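You operate a simulated robot arm through the tools that you are given. There is no shell and no other tool. Be economical: measure what you need, move in short steps, check, and stop when the job is done.

Carry out the task below with a simulated robot arm. There is one attempt and no reset: what you move stays moved.

TASK
On the shaft stand, swap the cone and teal collar for two collars, pink first.
Fine: click the yellow collar home; cone and teal collar go on the bench; the adapter stays.

It is judged by the outcome, as a careful person would: the job done as asked, and still so three seconds after it is handed in. It fails if anything else is knocked over, pushed out of place, dropped, spilled or broken.

THE ROBOT
A 6-joint arm with a two-finger parallel gripper, fixed in place. Base frame: the origin is at the foot of the arm, x ahead of it, y to its left, z up. Lengths are in m, angles in degrees, forces in N, time in s.
Its first joint turns from -66.0 to 66.0 degrees. Payload 2.1 kg.
Tool frame: the origin (TCP) lies between the finger pads and is the grasp point; the fingertips stand 0.03 m ahead of it; z points along the fingers, y is the line along which they close. The gripper opens to 0.094 m. The fingers are 0.028 m wide and 0.01 m thick; the gripper's body (0.05 by 0.096 m) begins 0.055 m behind the TCP.
Orientation is that of the tool frame in the base frame, as a unit quaternion [w, x, y, z]. With the fingers straight down and closing along the base's y, the tool's x points along the base's -x, its y along +y and its z along -z.

THE INTERFACE
- The arm moves only by the tool step_arm. Its argument "motion" is a list of rows, each an object of numbers (a shift or turn left out is 0, a gripper value left out holds the last): "tx", "ty", "tz": the shift along the tool's x, y, z in m; "ax", "ay", "az": the turn, a rotation vector about the tool's x, y, z in degrees; "gripper": the opening, from 0 (shut) to 1 (fully open). In form: [{"tx": .., "ty": .., "tz": .., "ax": .., "ay": .., "az": .., "gripper": ..}, ...]. A call has 1 to 10 rows; each row shifts and turns the commanded pose from where the row before left it, along the tool's axes as they then stand. A row lasts 0.2 s, in which the tool goes at most 0.05 m and 8.6 degrees; a call with a longer step from one row to the next is refused whole, and so is a gripper value outside its range. A pose out of reach is approached as far as the arm can. The call stops where the force on the tool passes 40 N (or 10 N more than at its start, if that is more) or the arm is blocked; 0.2 s more then pass. The fingers move at their own pace (about 0.072 m/s each) and stop on an object; they squeeze with about 39 N. The grip force told is the motor's: it shows also when the fingers shut on nothing. Time passes only in rows, and 0.2 s behind the last, so rows that do not move let the fingers close. It gives the time, the measured TCP pose, the force on the tool (base axes), the opening and the grip force at its end, in the units of the frame above (readings bear some noise).
- Cameras (640 x 400 px; columns grow to the right, rows downward): "scene" is fixed at [0.062, -0.379, 0.4986]; the picture's right is [0.71, -0.70, 0.00], its down [-0.38, -0.39, -0.84] and it looks along [0.59, 0.60, -0.54] (base axes); focal length 214 px, centre (320, 200). "wrist" rides on the gripper at [-0.037, 0, -0.058] in the tool frame; the picture's right is [0.00, -1.00, 0.00], its down [0.97, 0.00, -0.24] and it looks along [0.24, 0.00, 0.97] (tool axes); focal length 218 px, centre (320, 200).
- camera(camera): a new picture of that camera. No time passes.
- pixel_to_xyz(camera, pixels): for up to 12 pixels [column, row] of the newest picture of that camera ("zoom" is the newest enlarged one), the place [x, y, z] in the base frame of the surface seen there, good to about 0.002 m, but the place of the scene camera against the robot may be out by one fixed shift of up to 0.012 m in any direction. No time passes.
- close_up(camera, box): a new picture of the part [left, top, right, bottom] of that camera's present view, enlarged. No time passes.
- job_done(): hands the job in; it is judged then, once.

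Work in short steps. Measure before you move; look again where a grasp or a placing could have gone wrong, and mend it. You have 80 turns and 46 pictures in all, the two below and enlarged ones among them. Open the gripper and draw the arm clear of the work before you hand the job in, unless the task says otherwise; then end with one line.

The tools are called after "Emit:" by a JSON object that holds its "op" and its "data". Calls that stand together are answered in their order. step_arm: Moves the arm, as the interface text tells. Its arguments: {"type":"object","properties":{"motion":{"type":"array","items":{"type":"object","properties":{"tx":{"type":"number"},"ty":{"type":"number"},"tz":{"type":"number"},"ax":{"type":"number"},"ay":{"type":"number"},"az":{"type":"number"},"gripper":{"type":"number"}}}}},"required":["motion"]} The other tools are called the same way: camera (camera) takes a picture; pixel_to_xyz (camera, pixels) gives the place of the surface under pixels of a picture; close_up (camera, box) takes an enlarged picture of a part of a camera's view; job_done () hands the job in.

At the start:

```text
t: 0.0
tool_pos: [0.2314, -0.227, 0.4057]
ee_rot: [0.0, 0.001, 1.0, -0.001]
contact_force: [0.2, -1.2, 0.2]
opening: 0.0942
gripper_force: 0.1
```

scene: 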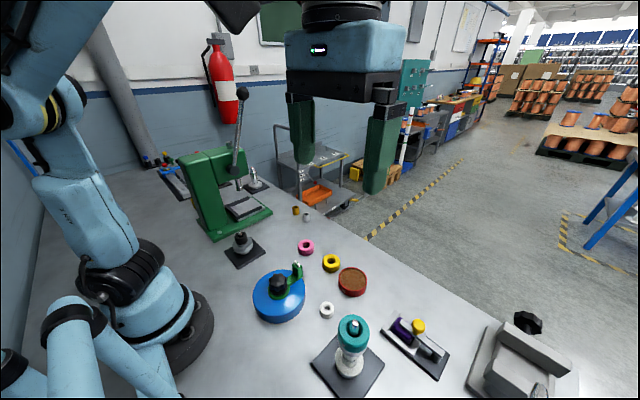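
wrist: 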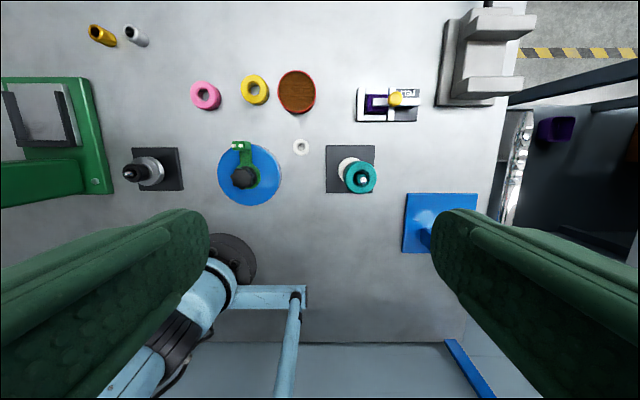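

I'll look closely at the shaft stand and the collars first.

Emit:
{"op": "close_up", "data": {"camera": "scene", "box": [220, 220, 460, 400]}}

Emit:
{"op": "close_up", "data": {"camera": "wrist", "box": [180, 60, 440, 220]}}

Emit:
{"op": "close_up", "data": {"camera": "scene", "box": [300, 300, 400, 400]}}

```text
2.22 times, centred on (340, 310) of scene
```

zoom: 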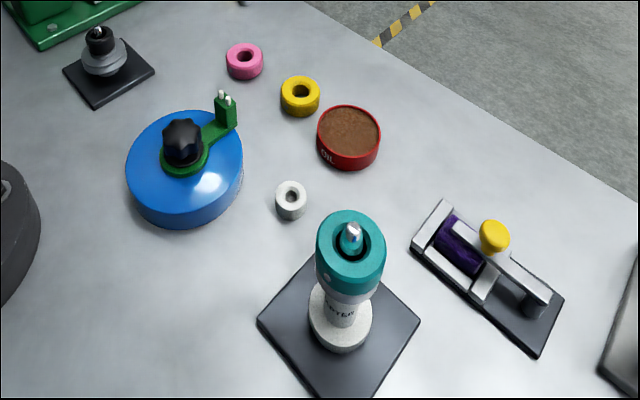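

```text
2.46 times, centred on (310, 140) of wrist
```

zoom: 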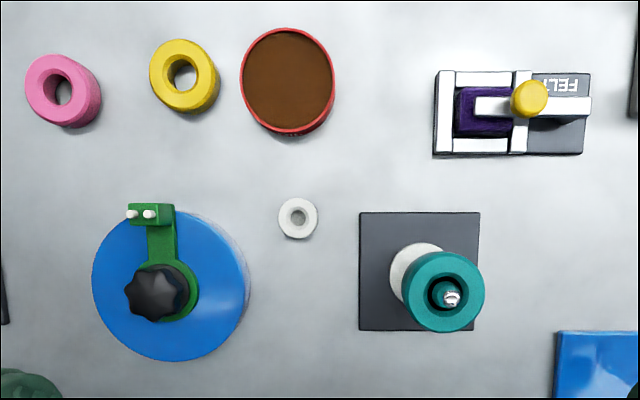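

```text
4.00 times, centred on (350, 350) of scene
```

zoom: 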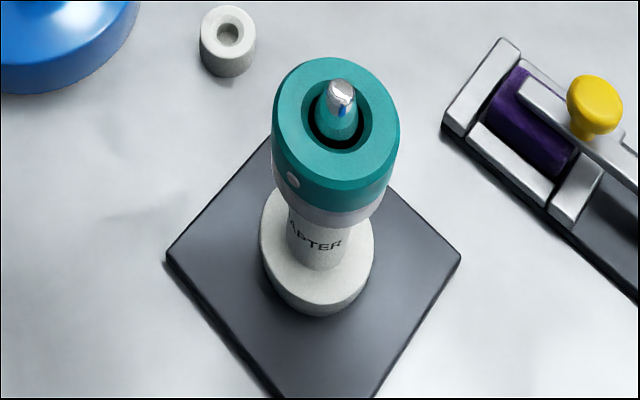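

The right-hand stand carries "ADAPTER", a grey band and the teal collar. I'll measure the key points and look at the left stand too.

Emit:
{"op": "camera", "data": {"camera": "scene"}}

Emit:
{"op": "pixel_to_xyz", "data": {"camera": "wrist", "pixels": [[198, 102], [213, 102], [206, 85], [246, 93], [264, 93], [346, 178], [361, 166], [363, 181], [328, 148], [373, 190], [300, 140], [145, 170]]}}

Emit:
{"op": "close_up", "data": {"camera": "scene", "box": [215, 160, 315, 270]}}

```text
40 pictures are left
```

scene: 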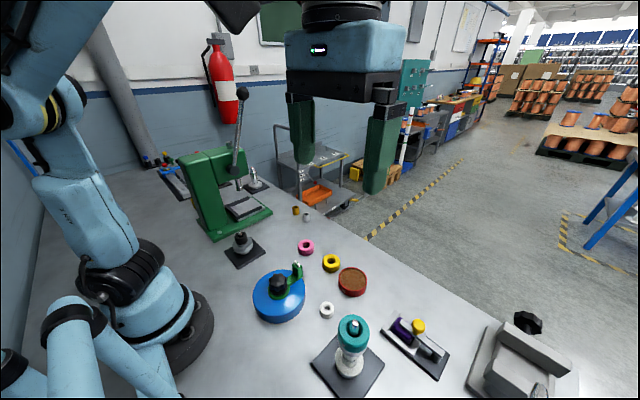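

```text
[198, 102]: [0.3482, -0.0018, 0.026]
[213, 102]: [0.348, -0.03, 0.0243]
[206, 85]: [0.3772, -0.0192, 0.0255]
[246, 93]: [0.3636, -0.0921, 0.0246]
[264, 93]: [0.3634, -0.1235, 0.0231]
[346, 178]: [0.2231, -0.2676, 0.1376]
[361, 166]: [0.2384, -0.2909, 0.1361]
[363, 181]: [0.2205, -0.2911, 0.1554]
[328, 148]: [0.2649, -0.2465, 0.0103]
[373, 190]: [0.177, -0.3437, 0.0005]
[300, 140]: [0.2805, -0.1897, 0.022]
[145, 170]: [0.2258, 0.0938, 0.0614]
```

```text
3.64 times, centred on (265, 215) of scene
```

zoom: 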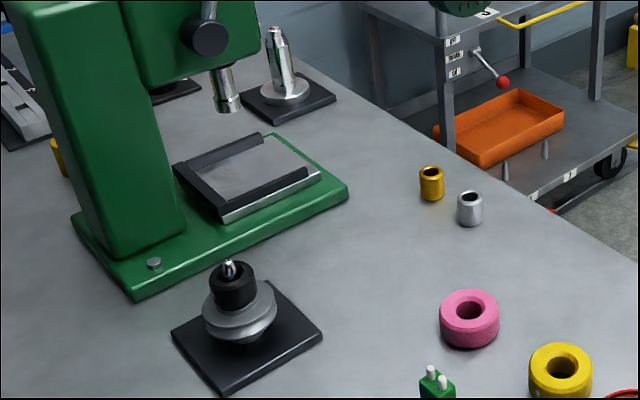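

The bench measures as about z≈0 in both cameras, not the stated -0.384, so I'll trust the measurements. I'll bring the wrist camera in obliquely to see the stack on the stand.

Emit:
{"op": "step_arm", "data": {"motion": [{"tx": -0.027, "ty": -0.0126, "tz": 0.031}, {"tx": -0.027, "ty": -0.0126, "tz": 0.031}, {"tx": -0.027, "ty": -0.0126, "tz": 0.031}, {"tx": -0.027, "ty": -0.0126, "tz": 0.031}, {"tx": -0.026, "ty": -0.0126, "tz": 0.031}, {"ay": 8}, {"ay": 8}, {"ay": 8}, {"ay": 8}, {"ay": 8}]}}

Emit:
{"op": "camera", "data": {"camera": "wrist"}}

```text
t: 2.2
tool_pos: [0.3635, -0.2948, 0.2511]
ee_rot: [-0.266, -0.002, 0.964, -0.006]
contact_force: [0.0, 0.3, 0.0]
opening: 0.0941
gripper_force: 0.0
out of reach, approached as far as the arm can: row 9, 10
```

```text
38 pictures are left
```

wrist: 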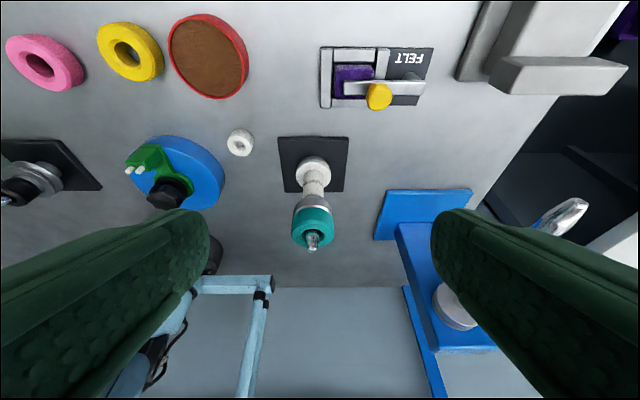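

Emit:
{"op": "close_up", "data": {"camera": "wrist", "box": [265, 130, 365, 260]}}

Emit:
{"op": "close_up", "data": {"camera": "wrist", "box": [0, 10, 260, 215]}}

```text
3.08 times, centred on (315, 195) of wrist
```

zoom: 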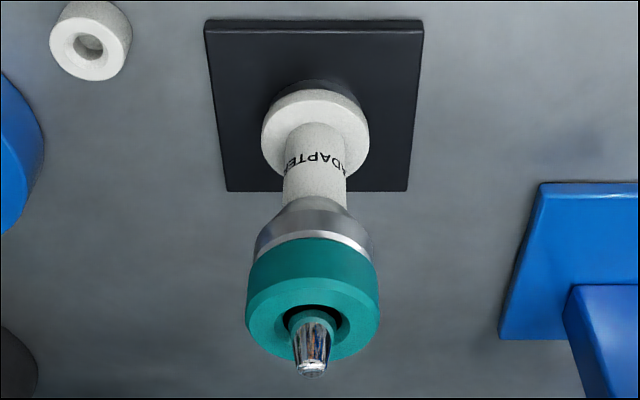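

```text
1.95 times, centred on (130, 112) of wrist
```

zoom: 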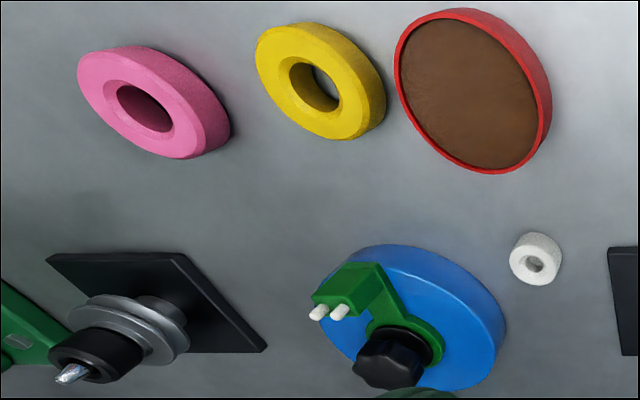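

The grey cone sits between the adapter neck and the teal collar. I'll measure the stack heights and diameters.

Emit:
{"op": "close_up", "data": {"camera": "wrist", "box": [265, 130, 365, 260]}}

Emit:
{"op": "pixel_to_xyz", "data": {"camera": "zoom", "pixels": [[315, 172], [315, 135], [315, 195], [315, 203], [315, 230], [315, 246], [315, 280], [315, 298], [312, 368], [250, 290], [377, 290], [240, 100]]}}

Emit:
{"op": "pixel_to_xyz", "data": {"camera": "zoom", "pixels": [[288, 175], [344, 175], [258, 245], [370, 245], [297, 335], [328, 335], [300, 360], [323, 360], [265, 130], [366, 130], [300, 320], [312, 340]]}}

```text
3.08 times, centred on (315, 195) of wrist
```

zoom: 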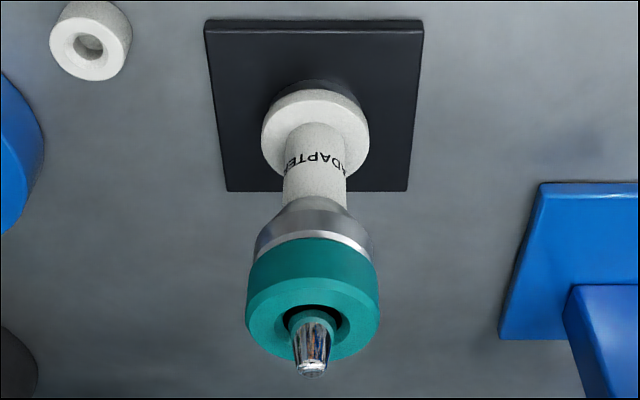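

```text
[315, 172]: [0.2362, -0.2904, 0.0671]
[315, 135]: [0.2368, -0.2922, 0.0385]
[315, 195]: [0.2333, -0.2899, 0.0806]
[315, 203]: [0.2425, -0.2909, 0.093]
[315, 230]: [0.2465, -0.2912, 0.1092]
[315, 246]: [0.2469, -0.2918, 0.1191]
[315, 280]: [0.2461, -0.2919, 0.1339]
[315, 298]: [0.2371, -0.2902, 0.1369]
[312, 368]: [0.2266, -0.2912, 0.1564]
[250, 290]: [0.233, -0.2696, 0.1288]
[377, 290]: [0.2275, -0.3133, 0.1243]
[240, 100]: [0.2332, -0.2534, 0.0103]
```

```text
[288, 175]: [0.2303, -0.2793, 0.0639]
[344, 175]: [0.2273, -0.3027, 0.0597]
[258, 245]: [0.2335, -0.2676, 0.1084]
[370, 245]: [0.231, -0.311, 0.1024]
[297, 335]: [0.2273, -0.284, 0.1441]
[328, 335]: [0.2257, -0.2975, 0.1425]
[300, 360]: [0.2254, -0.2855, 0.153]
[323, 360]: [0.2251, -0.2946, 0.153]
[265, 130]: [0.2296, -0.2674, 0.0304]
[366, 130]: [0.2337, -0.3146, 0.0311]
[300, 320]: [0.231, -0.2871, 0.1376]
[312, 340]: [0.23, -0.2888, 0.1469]
```

Axis ≈(0.224,-0.291); teal collar z≈0.115–0.137, cone ≈0.085–0.115. I'll turn the tool back to vertical and check the pose.

Emit:
{"op": "step_arm", "data": {"motion": [{"tz": -0.02, "ay": -8}, {"ay": -8}, {"ay": -8}, {"ay": -7}, {}]}}

```text
t: 3.4
tool_pos: [0.372, -0.2962, 0.268]
ee_rot: [0.002, -0.003, 1.0, -0.006]
contact_force: [-0.5, 0.3, -0.5]
opening: 0.094
gripper_force: 0.0
```

Emit:
{"op": "step_arm", "data": {"motion": [{"tx": 0.037, "ty": 0.0013}, {"tx": 0.037, "ty": 0.0013}, {"tx": 0.037, "ty": 0.0013}, {"tx": 0.037, "ty": 0.0013}, {}]}}

Emit:
{"op": "camera", "data": {"camera": "wrist"}}

Emit:
{"op": "close_up", "data": {"camera": "wrist", "box": [260, 150, 380, 250]}}

```text
t: 4.6
tool_pos: [0.224, -0.2913, 0.2679]
ee_rot: [0.002, -0.004, 1.0, -0.005]
contact_force: [0.0, -0.4, 0.1]
opening: 0.0942
gripper_force: 0.1
```

```text
34 pictures are left
```

wrist: 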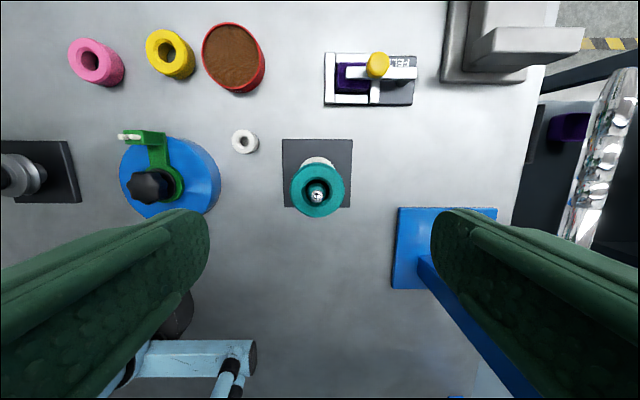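

```text
4.00 times, centred on (320, 200) of wrist
```

zoom: 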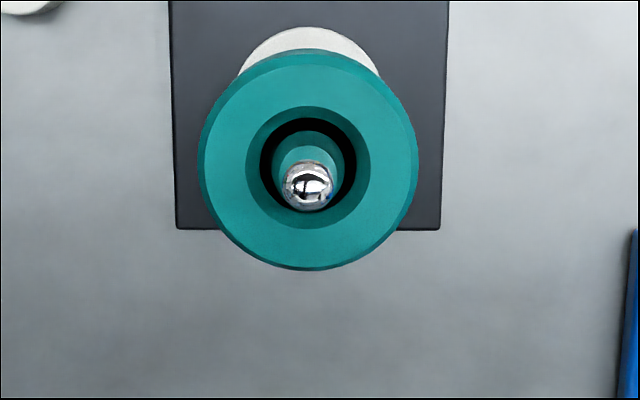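

Emit:
{"op": "pixel_to_xyz", "data": {"camera": "zoom", "pixels": [[204, 165], [412, 165], [308, 75], [308, 258], [308, 186], [245, 165], [372, 165], [308, 110], [265, 165], [352, 165], [308, 30]]}}

```text
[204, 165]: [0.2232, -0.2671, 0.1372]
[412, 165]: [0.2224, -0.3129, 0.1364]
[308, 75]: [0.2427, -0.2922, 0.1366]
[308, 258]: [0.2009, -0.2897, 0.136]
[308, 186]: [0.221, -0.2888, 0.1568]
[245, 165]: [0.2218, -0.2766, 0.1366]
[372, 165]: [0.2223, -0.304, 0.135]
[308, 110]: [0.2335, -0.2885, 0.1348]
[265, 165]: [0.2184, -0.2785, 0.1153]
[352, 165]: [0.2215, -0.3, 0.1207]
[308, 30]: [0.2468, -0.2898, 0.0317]
```

Checking the blue post beside the stand for finger clearance.

Emit:
{"op": "pixel_to_xyz", "data": {"camera": "wrist", "pixels": [[400, 215], [400, 280], [425, 215], [430, 265], [460, 320], [480, 330], [495, 211], [440, 285]]}}

```text
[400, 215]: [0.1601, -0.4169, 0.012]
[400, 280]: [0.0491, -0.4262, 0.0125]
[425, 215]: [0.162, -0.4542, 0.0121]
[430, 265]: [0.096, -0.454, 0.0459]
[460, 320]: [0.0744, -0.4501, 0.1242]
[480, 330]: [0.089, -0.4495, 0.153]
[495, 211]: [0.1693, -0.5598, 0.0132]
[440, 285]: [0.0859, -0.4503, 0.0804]
```

Clear by 0.1 m. I descend to the teal collar with fingertips at z≈0.118 and close.

Emit:
{"op": "step_arm", "data": {"motion": [{"tx": 0.0015, "ty": 0.001, "tz": 0.04}, {"tz": 0.04}, {"tz": 0.025}, {"tz": 0.015}, {}, {"gripper": 0.3}, {"gripper": 0.3}, {"gripper": 0.3}, {"gripper": 0.3}]}}

Emit:
{"op": "close_up", "data": {"camera": "scene", "box": [290, 260, 430, 400]}}

```text
t: 6.6
tool_pos: [0.2239, -0.2912, 0.1467]
ee_rot: [0.002, -0.004, 1.0, -0.003]
contact_force: [-2.2, 20.4, -7.4]
opening: 0.0479
gripper_force: 39.2
```

```text
2.86 times, centred on (360, 330) of scene
```

zoom: 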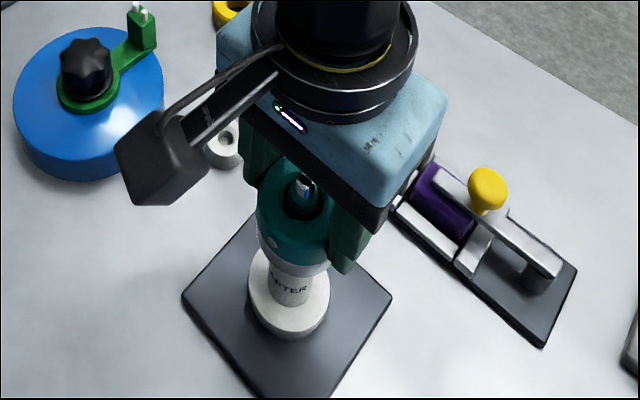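

The grip is off-centre (20 N in +y on the tool), so I'll shift +y slightly to relieve it.

Emit:
{"op": "step_arm", "data": {"motion": [{"ty": 0.001}, {}]}}

```text
t: 7.2
tool_pos: [0.224, -0.2917, 0.1463]
ee_rot: [0.002, -0.003, 1.0, -0.008]
contact_force: [0.7, -0.4, -0.9]
opening: 0.0481
gripper_force: 39.2
```

Emit:
{"op": "step_arm", "data": {"motion": [{"tz": -0.003}, {"tz": -0.004}, {"tz": -0.006}, {}]}}

Emit:
{"op": "close_up", "data": {"camera": "scene", "box": [290, 260, 430, 400]}}

```text
t: 8.2
tool_pos: [0.2254, -0.2906, 0.1608]
ee_rot: [0.002, -0.004, 1.0, -0.005]
contact_force: [0.6, -0.8, -0.7]
opening: 0.0482
gripper_force: 39.0
```

```text
2.86 times, centred on (360, 330) of scene
```

zoom: 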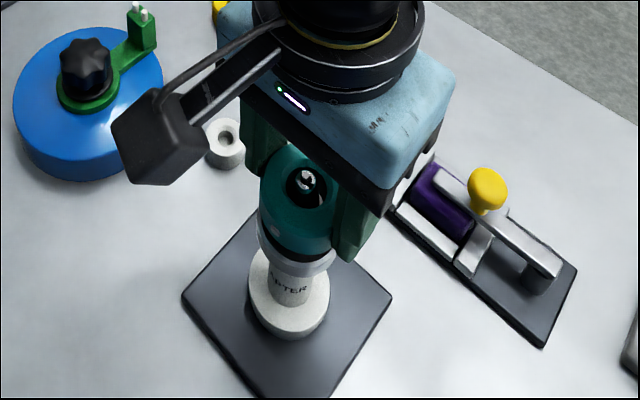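

The collar came free and the cone stayed. I'll lift clear and carry it to the open bench near (0.38, 0.08).

Emit:
{"op": "step_arm", "data": {"motion": [{"tz": -0.04}, {"tz": -0.045}, {"tx": -0.031, "ty": 0.03}, {"tx": -0.031, "ty": 0.03}, {"tx": -0.031, "ty": 0.03}, {"tx": -0.031, "ty": 0.03}, {"tx": -0.031, "ty": 0.03}]}}

Emit:
{"op": "step_arm", "data": {"motion": [{"ty": 0.044}, {"ty": 0.044}, {"ty": 0.044}, {"ty": 0.044}, {"ty": 0.042}, {}]}}

Emit:
{"op": "camera", "data": {"camera": "wrist"}}

Emit:
{"op": "camera", "data": {"camera": "scene"}}

```text
t: 9.8
tool_pos: [0.3793, -0.1391, 0.2454]
ee_rot: [0.001, -0.002, 1.0, -0.005]
contact_force: [-0.4, -0.1, -1.0]
opening: 0.0482
gripper_force: 39.3
```

```text
t: 11.2
tool_pos: [0.3779, 0.0807, 0.2416]
ee_rot: [0.001, -0.003, 1.0, -0.006]
contact_force: [-0.6, -0.8, -0.3]
opening: 0.0484
gripper_force: 39.4
```

```text
30 pictures are left
```

wrist: 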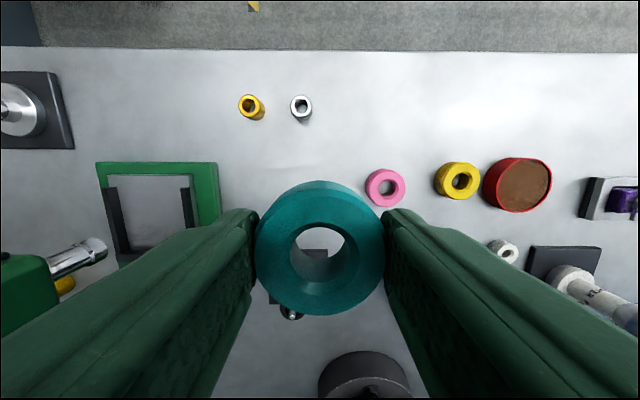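

```text
29 pictures are left
```

scene: 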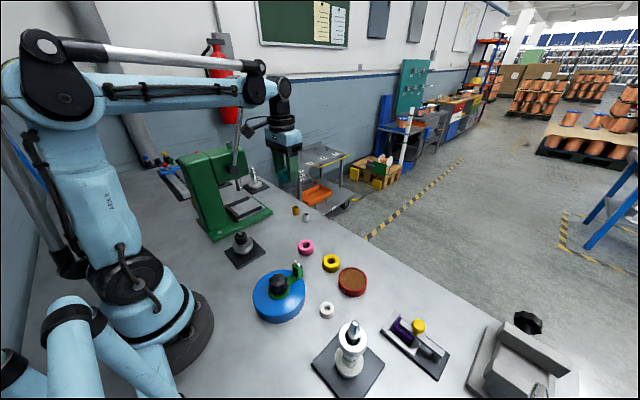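

Emit:
{"op": "pixel_to_xyz", "data": {"camera": "wrist", "pixels": [[217, 200], [385, 172], [370, 188], [405, 188], [437, 180], [479, 180], [300, 110], [320, 60], [340, 150], [480, 120], [480, 60], [518, 160]]}}

Emit:
{"op": "close_up", "data": {"camera": "wrist", "box": [350, 150, 490, 220]}}

```text
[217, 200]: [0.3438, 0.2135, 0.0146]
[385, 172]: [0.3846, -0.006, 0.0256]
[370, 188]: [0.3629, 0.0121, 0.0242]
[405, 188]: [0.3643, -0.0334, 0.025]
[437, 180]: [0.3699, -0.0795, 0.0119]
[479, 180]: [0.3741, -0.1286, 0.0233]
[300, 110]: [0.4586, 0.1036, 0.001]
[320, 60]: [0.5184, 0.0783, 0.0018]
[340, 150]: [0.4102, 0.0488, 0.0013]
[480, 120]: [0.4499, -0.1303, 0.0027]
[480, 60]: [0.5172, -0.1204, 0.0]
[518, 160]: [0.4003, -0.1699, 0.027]
```

```text
4.57 times, centred on (420, 185) of wrist
```

zoom: 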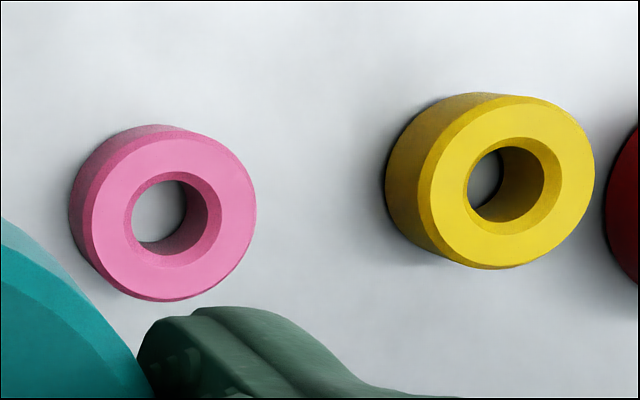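

Spot is clear. Lowering, the last part in small steps until contact.

Emit:
{"op": "step_arm", "data": {"motion": [{"tz": 0.04}, {"tz": 0.045}, {"tz": 0.045}, {"tz": 0.04}, {"tz": 0.02}, {"tz": 0.005}, {}]}}

Emit:
{"op": "step_arm", "data": {"motion": [{"tz": 0.003}, {"tz": 0.002}, {"tz": 0.002}, {}]}}

```text
t: 12.8
tool_pos: [0.3773, 0.0777, 0.0469]
ee_rot: [0.002, -0.003, 1.0, -0.005]
contact_force: [0.7, 0.4, 0.1]
opening: 0.0482
gripper_force: 38.9
```

```text
t: 13.8
tool_pos: [0.3773, 0.077, 0.0395]
ee_rot: [0.003, -0.003, 1.0, -0.005]
contact_force: [0.4, -0.7, 0.2]
opening: 0.0483
gripper_force: 39.1
```

Emit:
{"op": "step_arm", "data": {"motion": [{"tz": 0.0015}, {"tz": 0.001}, {"tz": 0.001}, {}]}}

```text
t: 14.8
tool_pos: [0.3785, 0.0765, 0.0375]
ee_rot: [0.002, -0.004, 1.0, -0.005]
contact_force: [0.0, -0.2, -0.9]
opening: 0.048
gripper_force: 38.7
```

Emit:
{"op": "step_arm", "data": {"motion": [{"tz": 0.001}, {"tz": 0.001}, {}]}}

Emit:
{"op": "close_up", "data": {"camera": "scene", "box": [240, 180, 340, 270]}}

```text
t: 15.6
tool_pos: [0.3758, 0.076, 0.0355]
ee_rot: [0.002, -0.003, 1.0, -0.006]
contact_force: [-2.0, -2.3, 29.9]
opening: 0.0485
gripper_force: 39.4
```

```text
4.44 times, centred on (290, 225) of scene
```

zoom: 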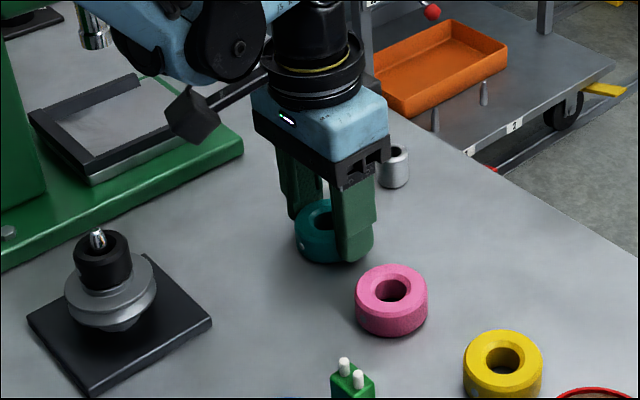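

Contact with the bench. Release and lift.

Emit:
{"op": "step_arm", "data": {"motion": [{"tz": -0.0008}, {"gripper": 0.7}, {"gripper": 0.7}, {"tz": -0.03}, {"tz": -0.045}, {"tz": -0.045}, {"tz": -0.045}, {"tz": -0.045}]}}

Emit:
{"op": "step_arm", "data": {"motion": [{"ty": -0.046}, {"ty": -0.046}, {"ty": -0.046}, {"ty": -0.046}, {"tx": 0.031, "ty": -0.037}, {"tx": 0.031, "ty": -0.037}, {"tx": 0.031, "ty": -0.037}, {"tx": 0.031, "ty": -0.037}, {"tx": 0.029, "ty": -0.036}, {}]}}

Emit:
{"op": "camera", "data": {"camera": "wrist"}}

Emit:
{"op": "close_up", "data": {"camera": "wrist", "box": [260, 150, 380, 250]}}

```text
t: 17.4
tool_pos: [0.377, 0.0802, 0.245]
ee_rot: [0.002, -0.003, 1.0, -0.005]
contact_force: [0.0, 0.3, 0.3]
opening: 0.0657
gripper_force: 0.0
```

```text
t: 19.6
tool_pos: [0.2254, -0.2894, 0.2472]
ee_rot: [0.002, -0.004, 1.0, -0.005]
contact_force: [-0.6, 0.2, -0.3]
opening: 0.0657
gripper_force: 0.0
```

```text
26 pictures are left
```

wrist: 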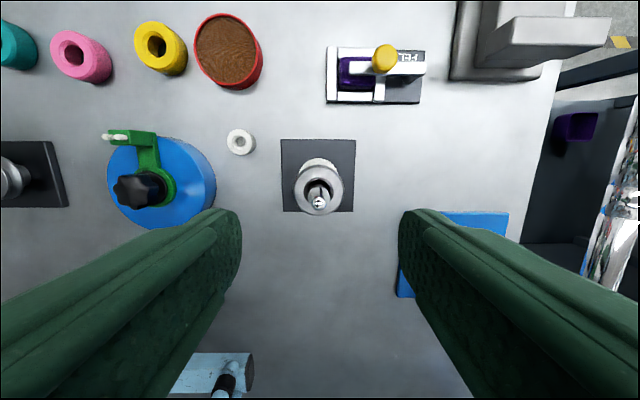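

```text
4.00 times, centred on (320, 200) of wrist
```

zoom: 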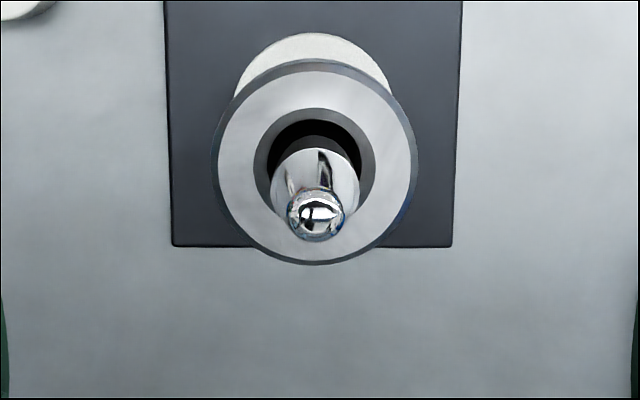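

Emit:
{"op": "pixel_to_xyz", "data": {"camera": "zoom", "pixels": [[225, 160], [403, 160], [314, 80], [314, 250], [318, 212], [215, 150], [411, 150], [314, 45], [300, 135]]}}

Emit:
{"op": "close_up", "data": {"camera": "scene", "box": [315, 310, 385, 380]}}

Emit:
{"op": "pixel_to_xyz", "data": {"camera": "zoom", "pixels": [[320, 100], [320, 150], [320, 180], [320, 200], [320, 220], [320, 240], [320, 260], [300, 220], [340, 220], [300, 280], [300, 150], [340, 150]]}}

```text
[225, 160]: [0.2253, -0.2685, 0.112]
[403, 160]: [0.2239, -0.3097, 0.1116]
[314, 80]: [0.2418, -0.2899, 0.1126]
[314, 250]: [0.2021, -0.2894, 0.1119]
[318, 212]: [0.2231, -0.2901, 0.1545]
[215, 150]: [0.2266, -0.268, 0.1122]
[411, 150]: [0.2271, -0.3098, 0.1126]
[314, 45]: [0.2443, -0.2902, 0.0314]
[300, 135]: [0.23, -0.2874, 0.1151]
```

```text
5.71 times, centred on (350, 345) of scene
```

zoom: 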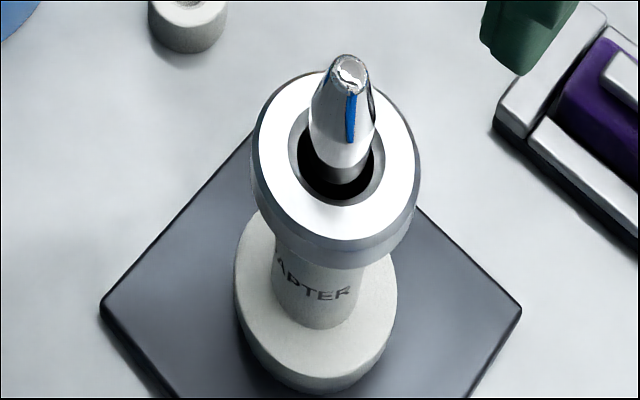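

```text
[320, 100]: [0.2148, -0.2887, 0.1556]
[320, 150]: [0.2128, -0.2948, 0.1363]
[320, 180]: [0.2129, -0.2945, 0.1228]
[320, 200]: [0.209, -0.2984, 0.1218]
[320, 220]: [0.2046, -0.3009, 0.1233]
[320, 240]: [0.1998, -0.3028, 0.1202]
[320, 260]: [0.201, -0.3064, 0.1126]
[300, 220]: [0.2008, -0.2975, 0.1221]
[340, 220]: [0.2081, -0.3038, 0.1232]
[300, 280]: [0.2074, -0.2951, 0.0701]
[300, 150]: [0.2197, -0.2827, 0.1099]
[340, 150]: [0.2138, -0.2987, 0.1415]
```

Cone top z≈0.112, axis (0.222,-0.290). Descend to TCP z≈0.130 and grip its rim.

Emit:
{"op": "step_arm", "data": {"motion": [{"tx": 0.002, "tz": 0.04}, {"tz": 0.04}, {"tz": 0.022}, {"tz": 0.015}, {}, {"gripper": 0.3}, {"gripper": 0.3}, {"gripper": 0.3}]}}

```text
t: 21.4
tool_pos: [0.2246, -0.2908, 0.1317]
ee_rot: [0.001, -0.002, 1.0, -0.004]
contact_force: [-2.5, 16.4, -9.2]
opening: 0.047
gripper_force: 39.3
```

Emit:
{"op": "step_arm", "data": {"motion": [{"ty": 0.001}, {}]}}

Emit:
{"op": "step_arm", "data": {"motion": [{"tz": -0.003}, {"tz": -0.004}, {"tz": -0.006}, {}]}}

Emit:
{"op": "close_up", "data": {"camera": "scene", "box": [290, 260, 430, 400]}}

```text
t: 22.0
tool_pos: [0.2245, -0.2895, 0.1317]
ee_rot: [0.002, -0.003, 1.0, -0.005]
contact_force: [-0.9, 11.5, -13.9]
opening: 0.047
gripper_force: 39.2
```

```text
t: 23.0
tool_pos: [0.2241, -0.2896, 0.144]
ee_rot: [0.001, -0.004, 1.0, -0.006]
contact_force: [0.1, 0.6, 0.0]
opening: 0.0469
gripper_force: 38.6
```

```text
2.86 times, centred on (360, 330) of scene
```

zoom: 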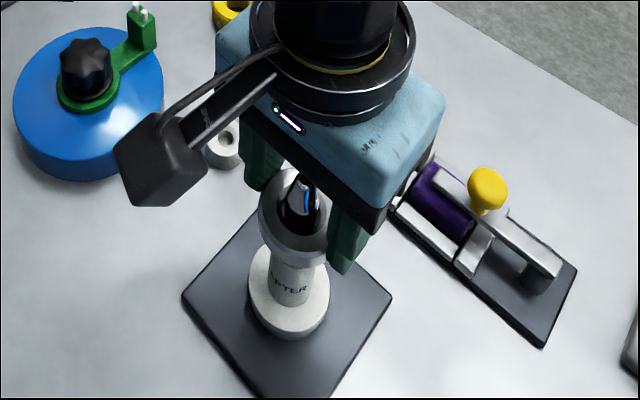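

Emit:
{"op": "step_arm", "data": {"motion": [{"tz": -0.02}, {"tz": -0.04}, {"tz": -0.04}, {}]}}

Emit:
{"op": "close_up", "data": {"camera": "scene", "box": [290, 240, 450, 400]}}

Emit:
{"op": "camera", "data": {"camera": "wrist"}}

```text
t: 24.0
tool_pos: [0.2235, -0.2889, 0.2438]
ee_rot: [0.002, -0.003, 1.0, -0.006]
contact_force: [0.0, 0.8, -0.8]
opening: 0.0466
gripper_force: 39.3
```

```text
2.50 times, centred on (370, 320) of scene
```

zoom: 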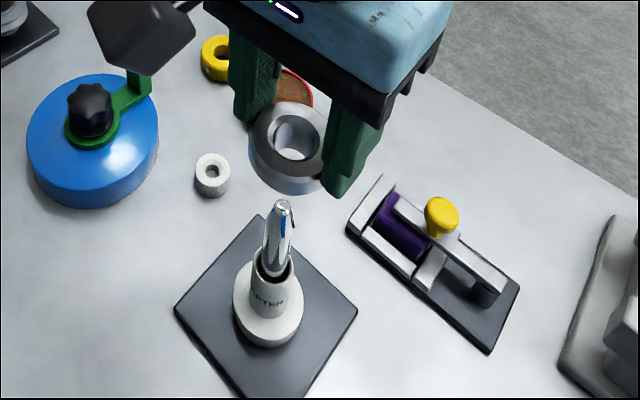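

```text
21 pictures are left
```

wrist: 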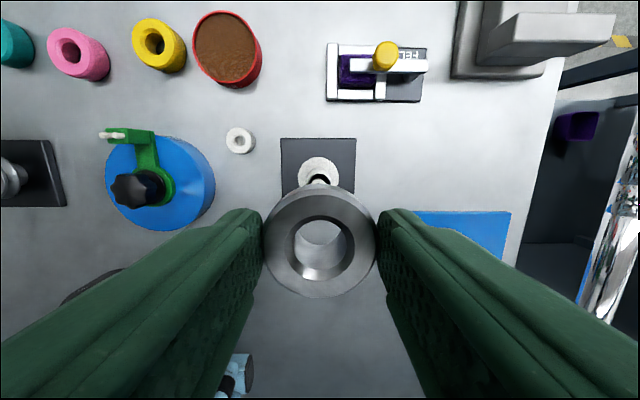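

The adapter stayed put and the cone is free. Carrying the cone to (0.455,-0.055).

Emit:
{"op": "step_arm", "data": {"motion": [{"tx": -0.029, "ty": 0.0293}, {"tx": -0.029, "ty": 0.0293}, {"tx": -0.029, "ty": 0.0293}, {"tx": -0.029, "ty": 0.0293}, {"tx": -0.029, "ty": 0.0293}, {"tx": -0.029, "ty": 0.0293}, {"tx": -0.029, "ty": 0.0293}, {"tx": -0.029, "ty": 0.0293}, {}]}}

Emit:
{"op": "step_arm", "data": {"motion": [{"tz": 0.045}, {"tz": 0.045}, {"tz": 0.045}, {"tz": 0.035}, {"tz": 0.012}, {}]}}

Emit:
{"op": "close_up", "data": {"camera": "scene", "box": [280, 180, 400, 290]}}

```text
t: 26.0
tool_pos: [0.4554, -0.0531, 0.2417]
ee_rot: [0.002, -0.003, 1.0, -0.005]
contact_force: [-0.9, -0.3, -1.8]
opening: 0.0467
gripper_force: 39.5
```

```text
t: 27.4
tool_pos: [0.4556, -0.0557, 0.06]
ee_rot: [0.002, -0.003, 1.0, -0.005]
contact_force: [-0.3, -0.9, -0.9]
opening: 0.0467
gripper_force: 39.5
```

```text
3.64 times, centred on (340, 235) of scene
```

zoom: 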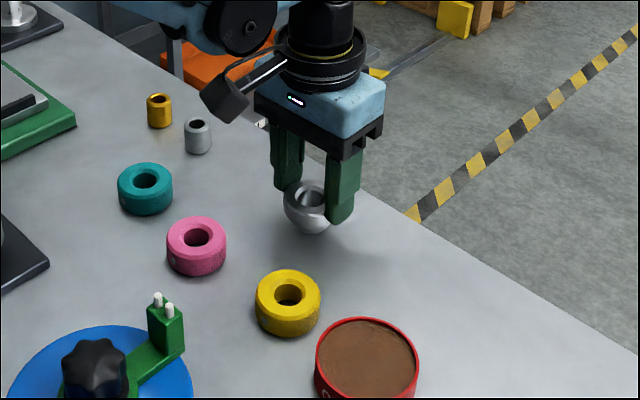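

Emit:
{"op": "step_arm", "data": {"motion": [{"tz": 0.003}, {"tz": 0.003}, {"tz": 0.002}, {}]}}

Emit:
{"op": "step_arm", "data": {"motion": [{"tz": 0.0015}, {"tz": 0.0015}, {}]}}

```text
t: 28.4
tool_pos: [0.4557, -0.0565, 0.0527]
ee_rot: [0.002, -0.002, 1.0, -0.005]
contact_force: [-0.1, 0.1, -1.1]
opening: 0.0468
gripper_force: 39.5
```

```text
t: 29.2
tool_pos: [0.4563, -0.0554, 0.0506]
ee_rot: [0.001, -0.002, 1.0, -0.006]
contact_force: [-2.0, -2.8, 29.4]
opening: 0.0467
gripper_force: 39.3
```

Contact. Back off slightly, release, lift.

Emit:
{"op": "step_arm", "data": {"motion": [{"tz": -0.0012}, {"gripper": 0.6}, {"gripper": 0.7}, {"tz": -0.02}, {"tz": -0.04}, {"tz": -0.04}, {"tx": 0.03, "ty": 0.012, "tz": -0.02}, {"tx": 0.03, "ty": 0.016}, {"tx": 0.03, "ty": 0.016}, {}]}}

Emit:
{"op": "camera", "data": {"camera": "wrist"}}

```text
t: 31.4
tool_pos: [0.3624, -0.0093, 0.1719]
ee_rot: [0.002, -0.002, 1.0, -0.005]
contact_force: [-0.9, -0.4, 0.4]
opening: 0.0657
gripper_force: 0.0
```

```text
19 pictures are left
```

wrist: 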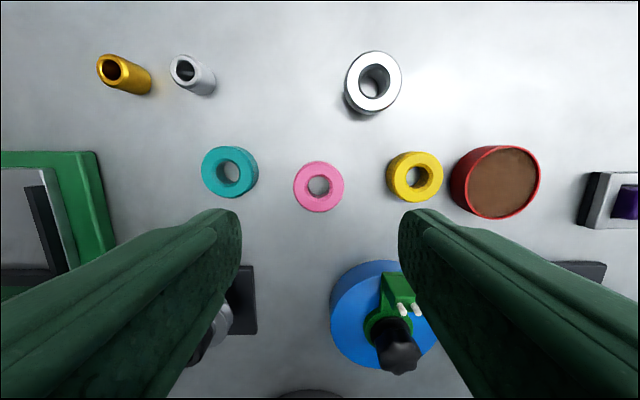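

Emit:
{"op": "pixel_to_xyz", "data": {"camera": "wrist", "pixels": [[296, 187], [341, 187], [318, 165], [318, 208], [389, 180], [442, 180], [415, 155], [416, 198], [206, 165], [256, 170], [402, 285], [375, 80]]}}

Emit:
{"op": "close_up", "data": {"camera": "wrist", "box": [280, 130, 480, 230]}}

```text
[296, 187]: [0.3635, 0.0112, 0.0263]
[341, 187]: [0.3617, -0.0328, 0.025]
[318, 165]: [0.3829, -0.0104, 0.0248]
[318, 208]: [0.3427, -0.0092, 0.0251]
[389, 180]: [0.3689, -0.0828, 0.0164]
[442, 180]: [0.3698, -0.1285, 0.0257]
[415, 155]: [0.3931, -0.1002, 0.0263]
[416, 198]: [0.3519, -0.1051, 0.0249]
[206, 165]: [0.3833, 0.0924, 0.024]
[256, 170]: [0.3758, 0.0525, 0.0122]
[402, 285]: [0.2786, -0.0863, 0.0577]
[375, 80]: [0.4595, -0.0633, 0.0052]
```

```text
3.20 times, centred on (380, 180) of wrist
```

zoom: 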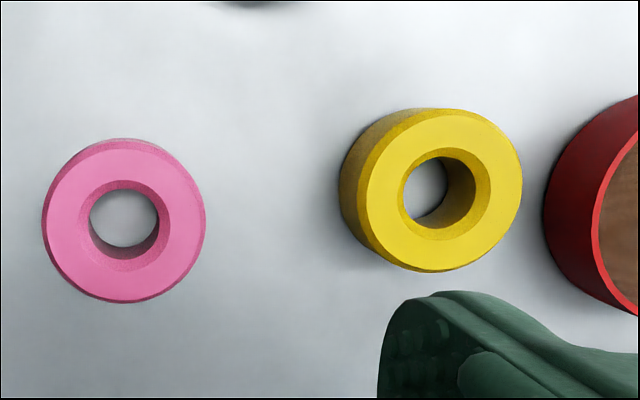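

Pink centre ≈(0.3625,-0.011), yellow ≈(0.371,-0.1045), bores ≈19 mm. I'll straighten the small 0.6° tilt, then descend on pink and grip.

Emit:
{"op": "step_arm", "data": {"motion": [{"ty": -0.001, "ax": -0.5, "ay": 0.2}, {"tz": 0.045}, {"tz": 0.045}, {"tz": 0.03}, {"tz": 0.0165}, {}, {"gripper": 0.3}, {"gripper": 0.3}, {"gripper": 0.3}]}}

```text
t: 33.4
tool_pos: [0.3639, -0.0113, 0.0336]
ee_rot: [0.0, -0.003, 1.0, -0.001]
contact_force: [0.1, 0.2, 0.9]
opening: 0.0484
gripper_force: 39.2
```

Pink gripped, no side load. Lift and carry above the shaft.

Emit:
{"op": "step_arm", "data": {"motion": [{"tz": -0.03}, {"tz": -0.045}, {"tz": -0.045}, {"tz": -0.045}, {"tz": -0.04}, {}]}}

Emit:
{"op": "step_arm", "data": {"motion": [{"tx": 0.0202, "ty": -0.0398}, {"tx": 0.0202, "ty": -0.0398}, {"tx": 0.0202, "ty": -0.0398}, {"tx": 0.0202, "ty": -0.0398}, {"tx": 0.0202, "ty": -0.0398}, {"tx": 0.0202, "ty": -0.0398}, {"tx": 0.0202, "ty": -0.0398}, {}]}}

Emit:
{"op": "camera", "data": {"camera": "wrist"}}

Emit:
{"op": "close_up", "data": {"camera": "scene", "box": [300, 250, 420, 400]}}

```text
t: 34.8
tool_pos: [0.364, -0.0111, 0.2394]
ee_rot: [0.0, -0.003, 1.0, -0.001]
contact_force: [-0.2, 0.0, -0.9]
opening: 0.0485
gripper_force: 38.6
```

```text
t: 36.6
tool_pos: [0.2241, -0.2901, 0.2399]
ee_rot: [0.0, -0.004, 1.0, -0.001]
contact_force: [-0.1, -0.3, -0.3]
opening: 0.0483
gripper_force: 39.0
```

```text
17 pictures are left
```

wrist: 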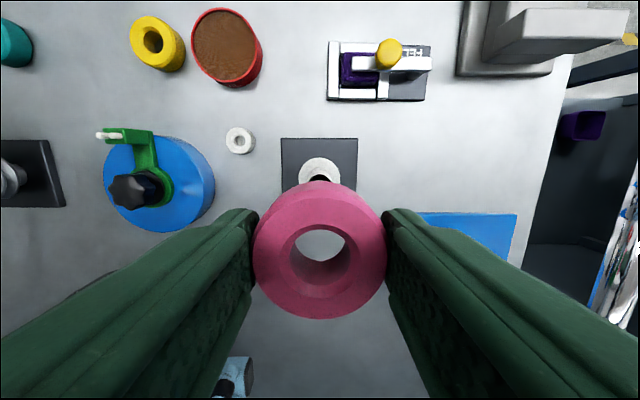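

```text
2.67 times, centred on (360, 325) of scene
```

zoom: 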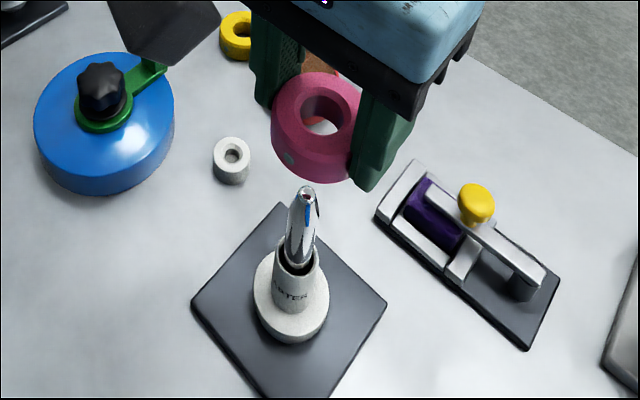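

Emit:
{"op": "pixel_to_xyz", "data": {"camera": "wrist", "pixels": [[320, 190], [320, 306], [320, 228], [320, 274], [262, 245], [378, 245], [297, 255], [343, 255], [320, 200]]}}

```text
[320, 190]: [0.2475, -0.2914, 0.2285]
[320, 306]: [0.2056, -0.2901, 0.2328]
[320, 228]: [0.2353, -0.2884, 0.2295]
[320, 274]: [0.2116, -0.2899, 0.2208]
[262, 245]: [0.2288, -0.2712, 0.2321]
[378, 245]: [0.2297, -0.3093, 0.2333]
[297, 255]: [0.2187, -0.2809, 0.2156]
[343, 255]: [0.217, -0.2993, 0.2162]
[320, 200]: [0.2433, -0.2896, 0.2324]
```

Collar is nearly centred over the shaft. Lower gradually, monitoring force.

Emit:
{"op": "step_arm", "data": {"motion": [{"tx": 0.001}, {"tz": 0.03}, {"tz": 0.02}, {"tz": 0.01}, {"tz": 0.01}, {"tz": 0.008}, {}]}}

Emit:
{"op": "close_up", "data": {"camera": "scene", "box": [300, 270, 400, 390]}}

```text
t: 38.2
tool_pos: [0.2246, -0.2901, 0.1617]
ee_rot: [0.0, -0.003, 1.0, -0.001]
contact_force: [0.4, -0.6, -0.9]
opening: 0.0479
gripper_force: 39.3
```

```text
3.33 times, centred on (350, 330) of scene
```

zoom: 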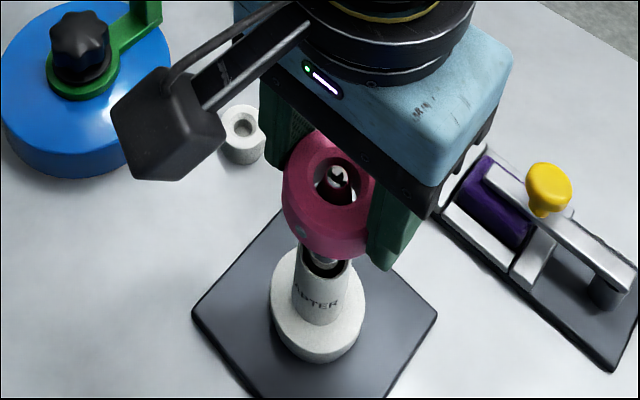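

The shaft tip is inside the bore with no contact force. Continuing down.

Emit:
{"op": "step_arm", "data": {"motion": [{"tz": 0.006}, {"tz": 0.006}, {"tz": 0.006}, {"tz": 0.006}, {"tz": 0.006}, {}]}}

```text
t: 39.6
tool_pos: [0.2236, -0.291, 0.1307]
ee_rot: [0.0, -0.004, 1.0, -0.001]
contact_force: [-0.5, 0.6, -0.4]
opening: 0.0482
gripper_force: 38.9
```

Emit:
{"op": "step_arm", "data": {"motion": [{"tz": 0.003}, {"tz": 0.003}, {"tz": 0.002}, {"tz": 0.002}, {}]}}

```text
t: 40.8
tool_pos: [0.2242, -0.2908, 0.1215]
ee_rot: [0.0, -0.003, 1.0, -0.001]
contact_force: [0.5, 0.3, -0.5]
opening: 0.0478
gripper_force: 39.1
```

Emit:
{"op": "step_arm", "data": {"motion": [{"tz": 0.0015}, {"tz": 0.0015}, {"tz": 0.0015}, {"tz": 0.0015}, {}]}}

Emit:
{"op": "close_up", "data": {"camera": "scene", "box": [300, 270, 400, 390]}}

```text
t: 42.0
tool_pos: [0.2238, -0.2905, 0.1151]
ee_rot: [-0.001, -0.003, 1.0, -0.001]
contact_force: [0.4, 0.4, -1.1]
opening: 0.0481
gripper_force: 39.0
```

```text
3.33 times, centred on (350, 330) of scene
```

zoom: 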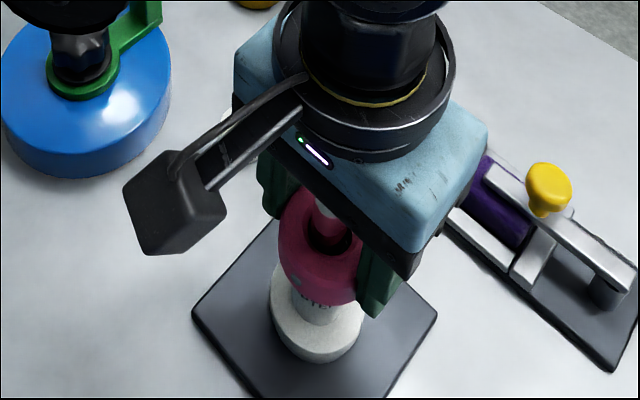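

Collar bottom ≈0.082, about at the adapter top (cone had sat at ≈0.0815). Continuing in 1 mm steps.

Emit:
{"op": "step_arm", "data": {"motion": [{"tz": 0.001}, {"tz": 0.001}, {"tz": 0.0005}, {}]}}

```text
t: 43.0
tool_pos: [0.2241, -0.2909, 0.1134]
ee_rot: [0.0, -0.004, 1.0, 0.0]
contact_force: [1.4, 3.1, 19.9]
opening: 0.0482
gripper_force: 39.0
```

Seated on the adapter (20 N). Release and lift off.

Emit:
{"op": "step_arm", "data": {"motion": [{"tz": -0.0008}, {"gripper": 0.65}, {"gripper": 0.7}, {"tz": -0.03}, {"tz": -0.04}, {"tz": -0.04}, {"tz": -0.02}, {}]}}

Emit:
{"op": "close_up", "data": {"camera": "wrist", "box": [240, 130, 400, 250]}}

Emit:
{"op": "pixel_to_xyz", "data": {"camera": "zoom", "pixels": [[320, 150], [320, 100], [320, 300], [320, 270], [230, 220], [410, 220], [320, 250]]}}

Emit:
{"op": "close_up", "data": {"camera": "scene", "box": [310, 290, 410, 400]}}

```text
t: 44.8
tool_pos: [0.2234, -0.2886, 0.2451]
ee_rot: [0.001, -0.003, 1.0, 0.0]
contact_force: [-0.2, 0.6, -0.1]
opening: 0.0658
gripper_force: 0.0
```

```text
3.33 times, centred on (320, 190) of wrist
```

zoom: 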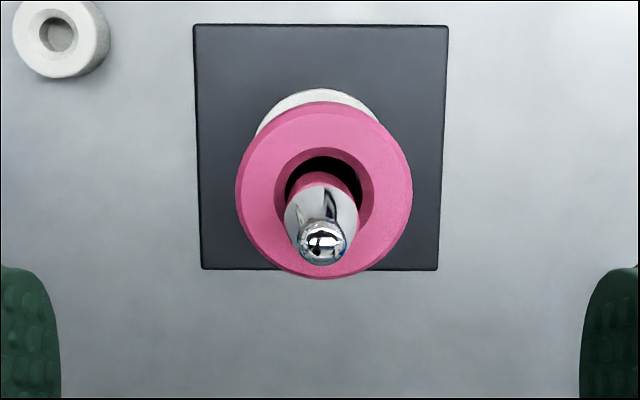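

```text
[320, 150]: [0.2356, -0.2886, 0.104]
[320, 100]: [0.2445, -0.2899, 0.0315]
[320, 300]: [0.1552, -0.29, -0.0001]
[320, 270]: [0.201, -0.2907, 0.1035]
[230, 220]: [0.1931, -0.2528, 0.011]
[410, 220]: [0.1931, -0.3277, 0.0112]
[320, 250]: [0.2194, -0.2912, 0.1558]
```

```text
3.64 times, centred on (360, 345) of scene
```

zoom: 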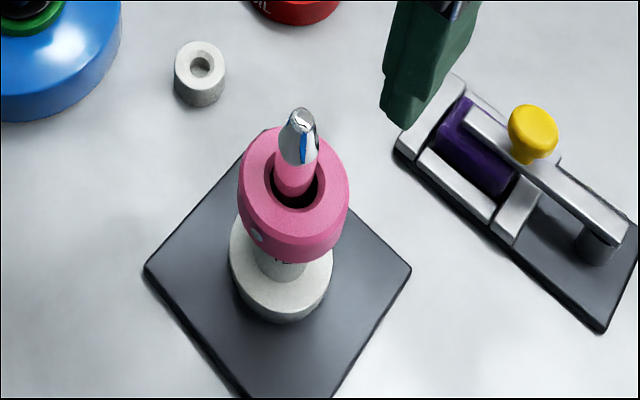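

Pink is seated (top z≈0.104). Move above yellow and check clearance from the oil tin.

Emit:
{"op": "step_arm", "data": {"motion": [{"tx": -0.0246, "ty": 0.0307}, {"tx": -0.0246, "ty": 0.0307}, {"tx": -0.0246, "ty": 0.0307}, {"tx": -0.0246, "ty": 0.0307}, {"tx": -0.0246, "ty": 0.0307}, {"tx": -0.0246, "ty": 0.0307}, {"tz": 0.035}, {"tz": 0.035}, {}]}}

Emit:
{"op": "close_up", "data": {"camera": "wrist", "box": [220, 110, 420, 235]}}

```text
t: 46.8
tool_pos: [0.3697, -0.1048, 0.1741]
ee_rot: [-0.001, -0.003, 1.0, -0.001]
contact_force: [-0.7, -0.5, -0.6]
opening: 0.0661
gripper_force: 0.0
```

```text
3.20 times, centred on (320, 172) of wrist
```

zoom: 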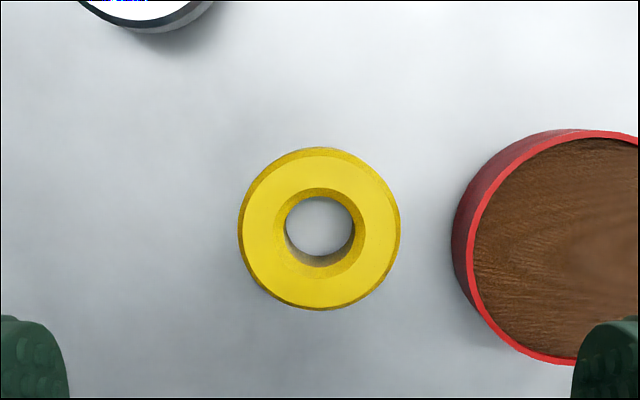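

Emit:
{"op": "pixel_to_xyz", "data": {"camera": "zoom", "pixels": [[247, 225], [392, 225], [320, 160], [320, 298], [466, 235], [456, 235], [450, 240], [482, 320], [150, 30], [500, 140]]}}

```text
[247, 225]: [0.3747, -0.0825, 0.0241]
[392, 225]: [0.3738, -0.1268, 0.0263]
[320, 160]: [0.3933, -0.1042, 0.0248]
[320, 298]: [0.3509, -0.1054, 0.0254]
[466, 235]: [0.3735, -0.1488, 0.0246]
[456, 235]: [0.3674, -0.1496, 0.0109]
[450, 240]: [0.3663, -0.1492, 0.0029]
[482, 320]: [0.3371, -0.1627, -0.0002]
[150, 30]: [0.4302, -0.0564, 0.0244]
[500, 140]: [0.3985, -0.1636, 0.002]
```

Gap to the tin is 20 mm; narrowing the opening to ~0.058 leaves ~5 mm each side of the finger. Descend and grip yellow.

Emit:
{"op": "step_arm", "data": {"motion": [{"tx": -0.002, "gripper": 0.615}, {"tz": 0.045}, {"tz": 0.045}, {"tz": 0.02}, {}]}}

Emit:
{"op": "camera", "data": {"camera": "wrist"}}

```text
t: 48.0
tool_pos: [0.3723, -0.107, 0.0637]
ee_rot: [0.001, -0.004, 1.0, -0.001]
contact_force: [-0.6, -0.7, 0.1]
opening: 0.0578
gripper_force: 0.1
```

```text
10 pictures are left
```

wrist: 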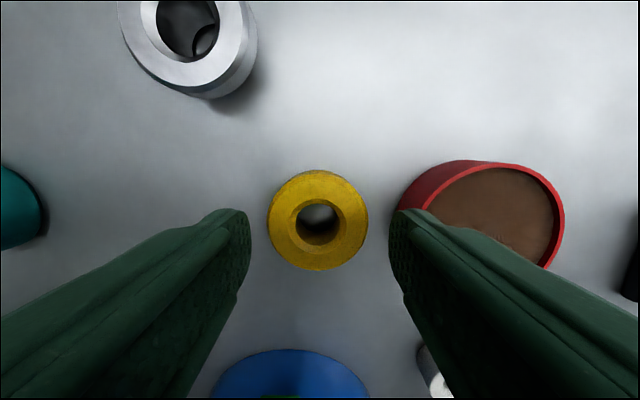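

The right finger would pass ~3 mm from the tin, so I'll shift +3 mm in y before the final descent.

Emit:
{"op": "step_arm", "data": {"motion": [{"ty": 0.003}, {"tz": 0.012}, {"tz": 0.01}, {"tz": 0.0065}, {}]}}

Emit:
{"op": "camera", "data": {"camera": "wrist"}}

```text
t: 49.2
tool_pos: [0.3719, -0.1035, 0.0359]
ee_rot: [0.0, -0.003, 1.0, 0.0]
contact_force: [-1.1, -0.2, -0.2]
opening: 0.0579
gripper_force: 0.1
```

```text
9 pictures are left
```

wrist: 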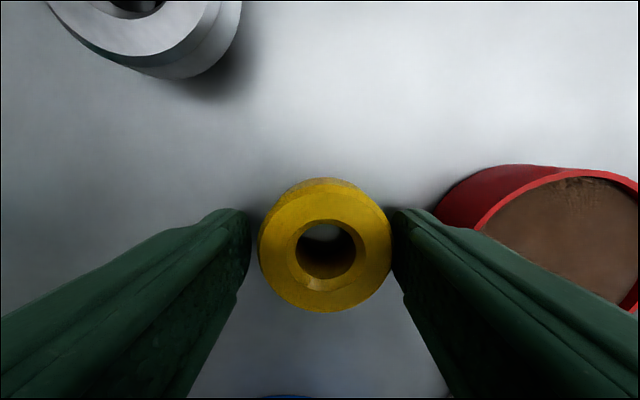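

Fingers straddle yellow, clear of the tin. Close and lift.

Emit:
{"op": "step_arm", "data": {"motion": [{"tz": 0.0015, "gripper": 0.3}, {"gripper": 0.3}, {"gripper": 0.3}, {"gripper": 0.3}, {"tz": -0.03}, {"tz": -0.045}, {"tz": -0.045}, {"tz": -0.045}, {"tz": -0.04}, {}]}}

```text
t: 51.4
tool_pos: [0.3726, -0.1008, 0.2386]
ee_rot: [0.0, -0.004, 1.0, -0.001]
contact_force: [0.4, -0.6, -1.1]
opening: 0.0483
gripper_force: 39.3
```

Emit:
{"op": "step_arm", "data": {"motion": [{"tx": 0.0248, "ty": -0.0316}, {"tx": 0.0248, "ty": -0.0316}, {"tx": 0.0248, "ty": -0.0316}, {"tx": 0.0248, "ty": -0.0316}, {"tx": 0.0248, "ty": -0.0316}, {"tx": 0.0248, "ty": -0.0316}, {}]}}

Emit:
{"op": "step_arm", "data": {"motion": [{"tz": 0.03}, {"tz": 0.02}, {"tz": 0.01}, {"tz": 0.01}, {}]}}

Emit:
{"op": "close_up", "data": {"camera": "scene", "box": [300, 270, 400, 390]}}

```text
t: 53.0
tool_pos: [0.2227, -0.2921, 0.2397]
ee_rot: [-0.001, -0.004, 1.0, -0.001]
contact_force: [-0.7, -0.4, 0.1]
opening: 0.0485
gripper_force: 39.1
```

```text
t: 54.2
tool_pos: [0.223, -0.2913, 0.1693]
ee_rot: [-0.001, -0.003, 1.0, -0.001]
contact_force: [-5.9, 4.7, 1.1]
opening: 0.0481
gripper_force: 39.2
```

```text
3.33 times, centred on (350, 330) of scene
```

zoom: 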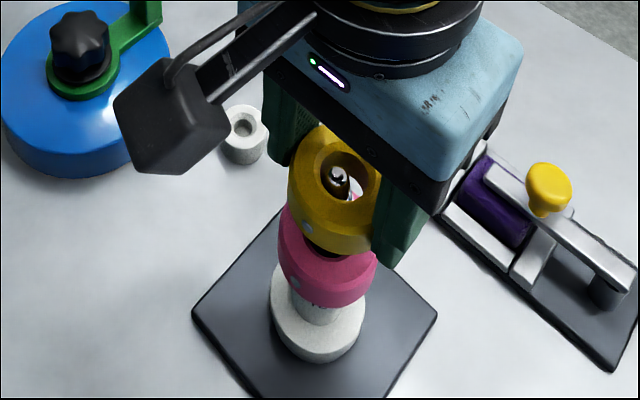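

The shaft is touching the bore side (force -x,+y); I'll shift the collar that way.

Emit:
{"op": "step_arm", "data": {"motion": [{"tx": 0.0012, "ty": 0.001}, {}]}}

Emit:
{"op": "step_arm", "data": {"motion": [{"tz": 0.006}, {"tz": 0.006}, {}]}}

```text
t: 54.8
tool_pos: [0.2229, -0.2911, 0.1682]
ee_rot: [0.001, -0.004, 1.0, -0.001]
contact_force: [-0.4, -0.2, -0.8]
opening: 0.0483
gripper_force: 38.5
```

```text
t: 55.6
tool_pos: [0.2229, -0.291, 0.1571]
ee_rot: [0.0, -0.003, 1.0, -0.001]
contact_force: [-0.5, 1.5, -0.6]
opening: 0.0483
gripper_force: 39.2
```

Emit:
{"op": "step_arm", "data": {"motion": [{"tx": 0.0005, "ty": 0.0006}, {"tz": 0.004}, {"tz": 0.004}, {"tz": 0.003}, {}]}}

```text
t: 56.8
tool_pos: [0.2233, -0.2913, 0.1459]
ee_rot: [0.0, -0.004, 1.0, -0.001]
contact_force: [0.6, -0.3, -0.5]
opening: 0.0481
gripper_force: 38.8
```

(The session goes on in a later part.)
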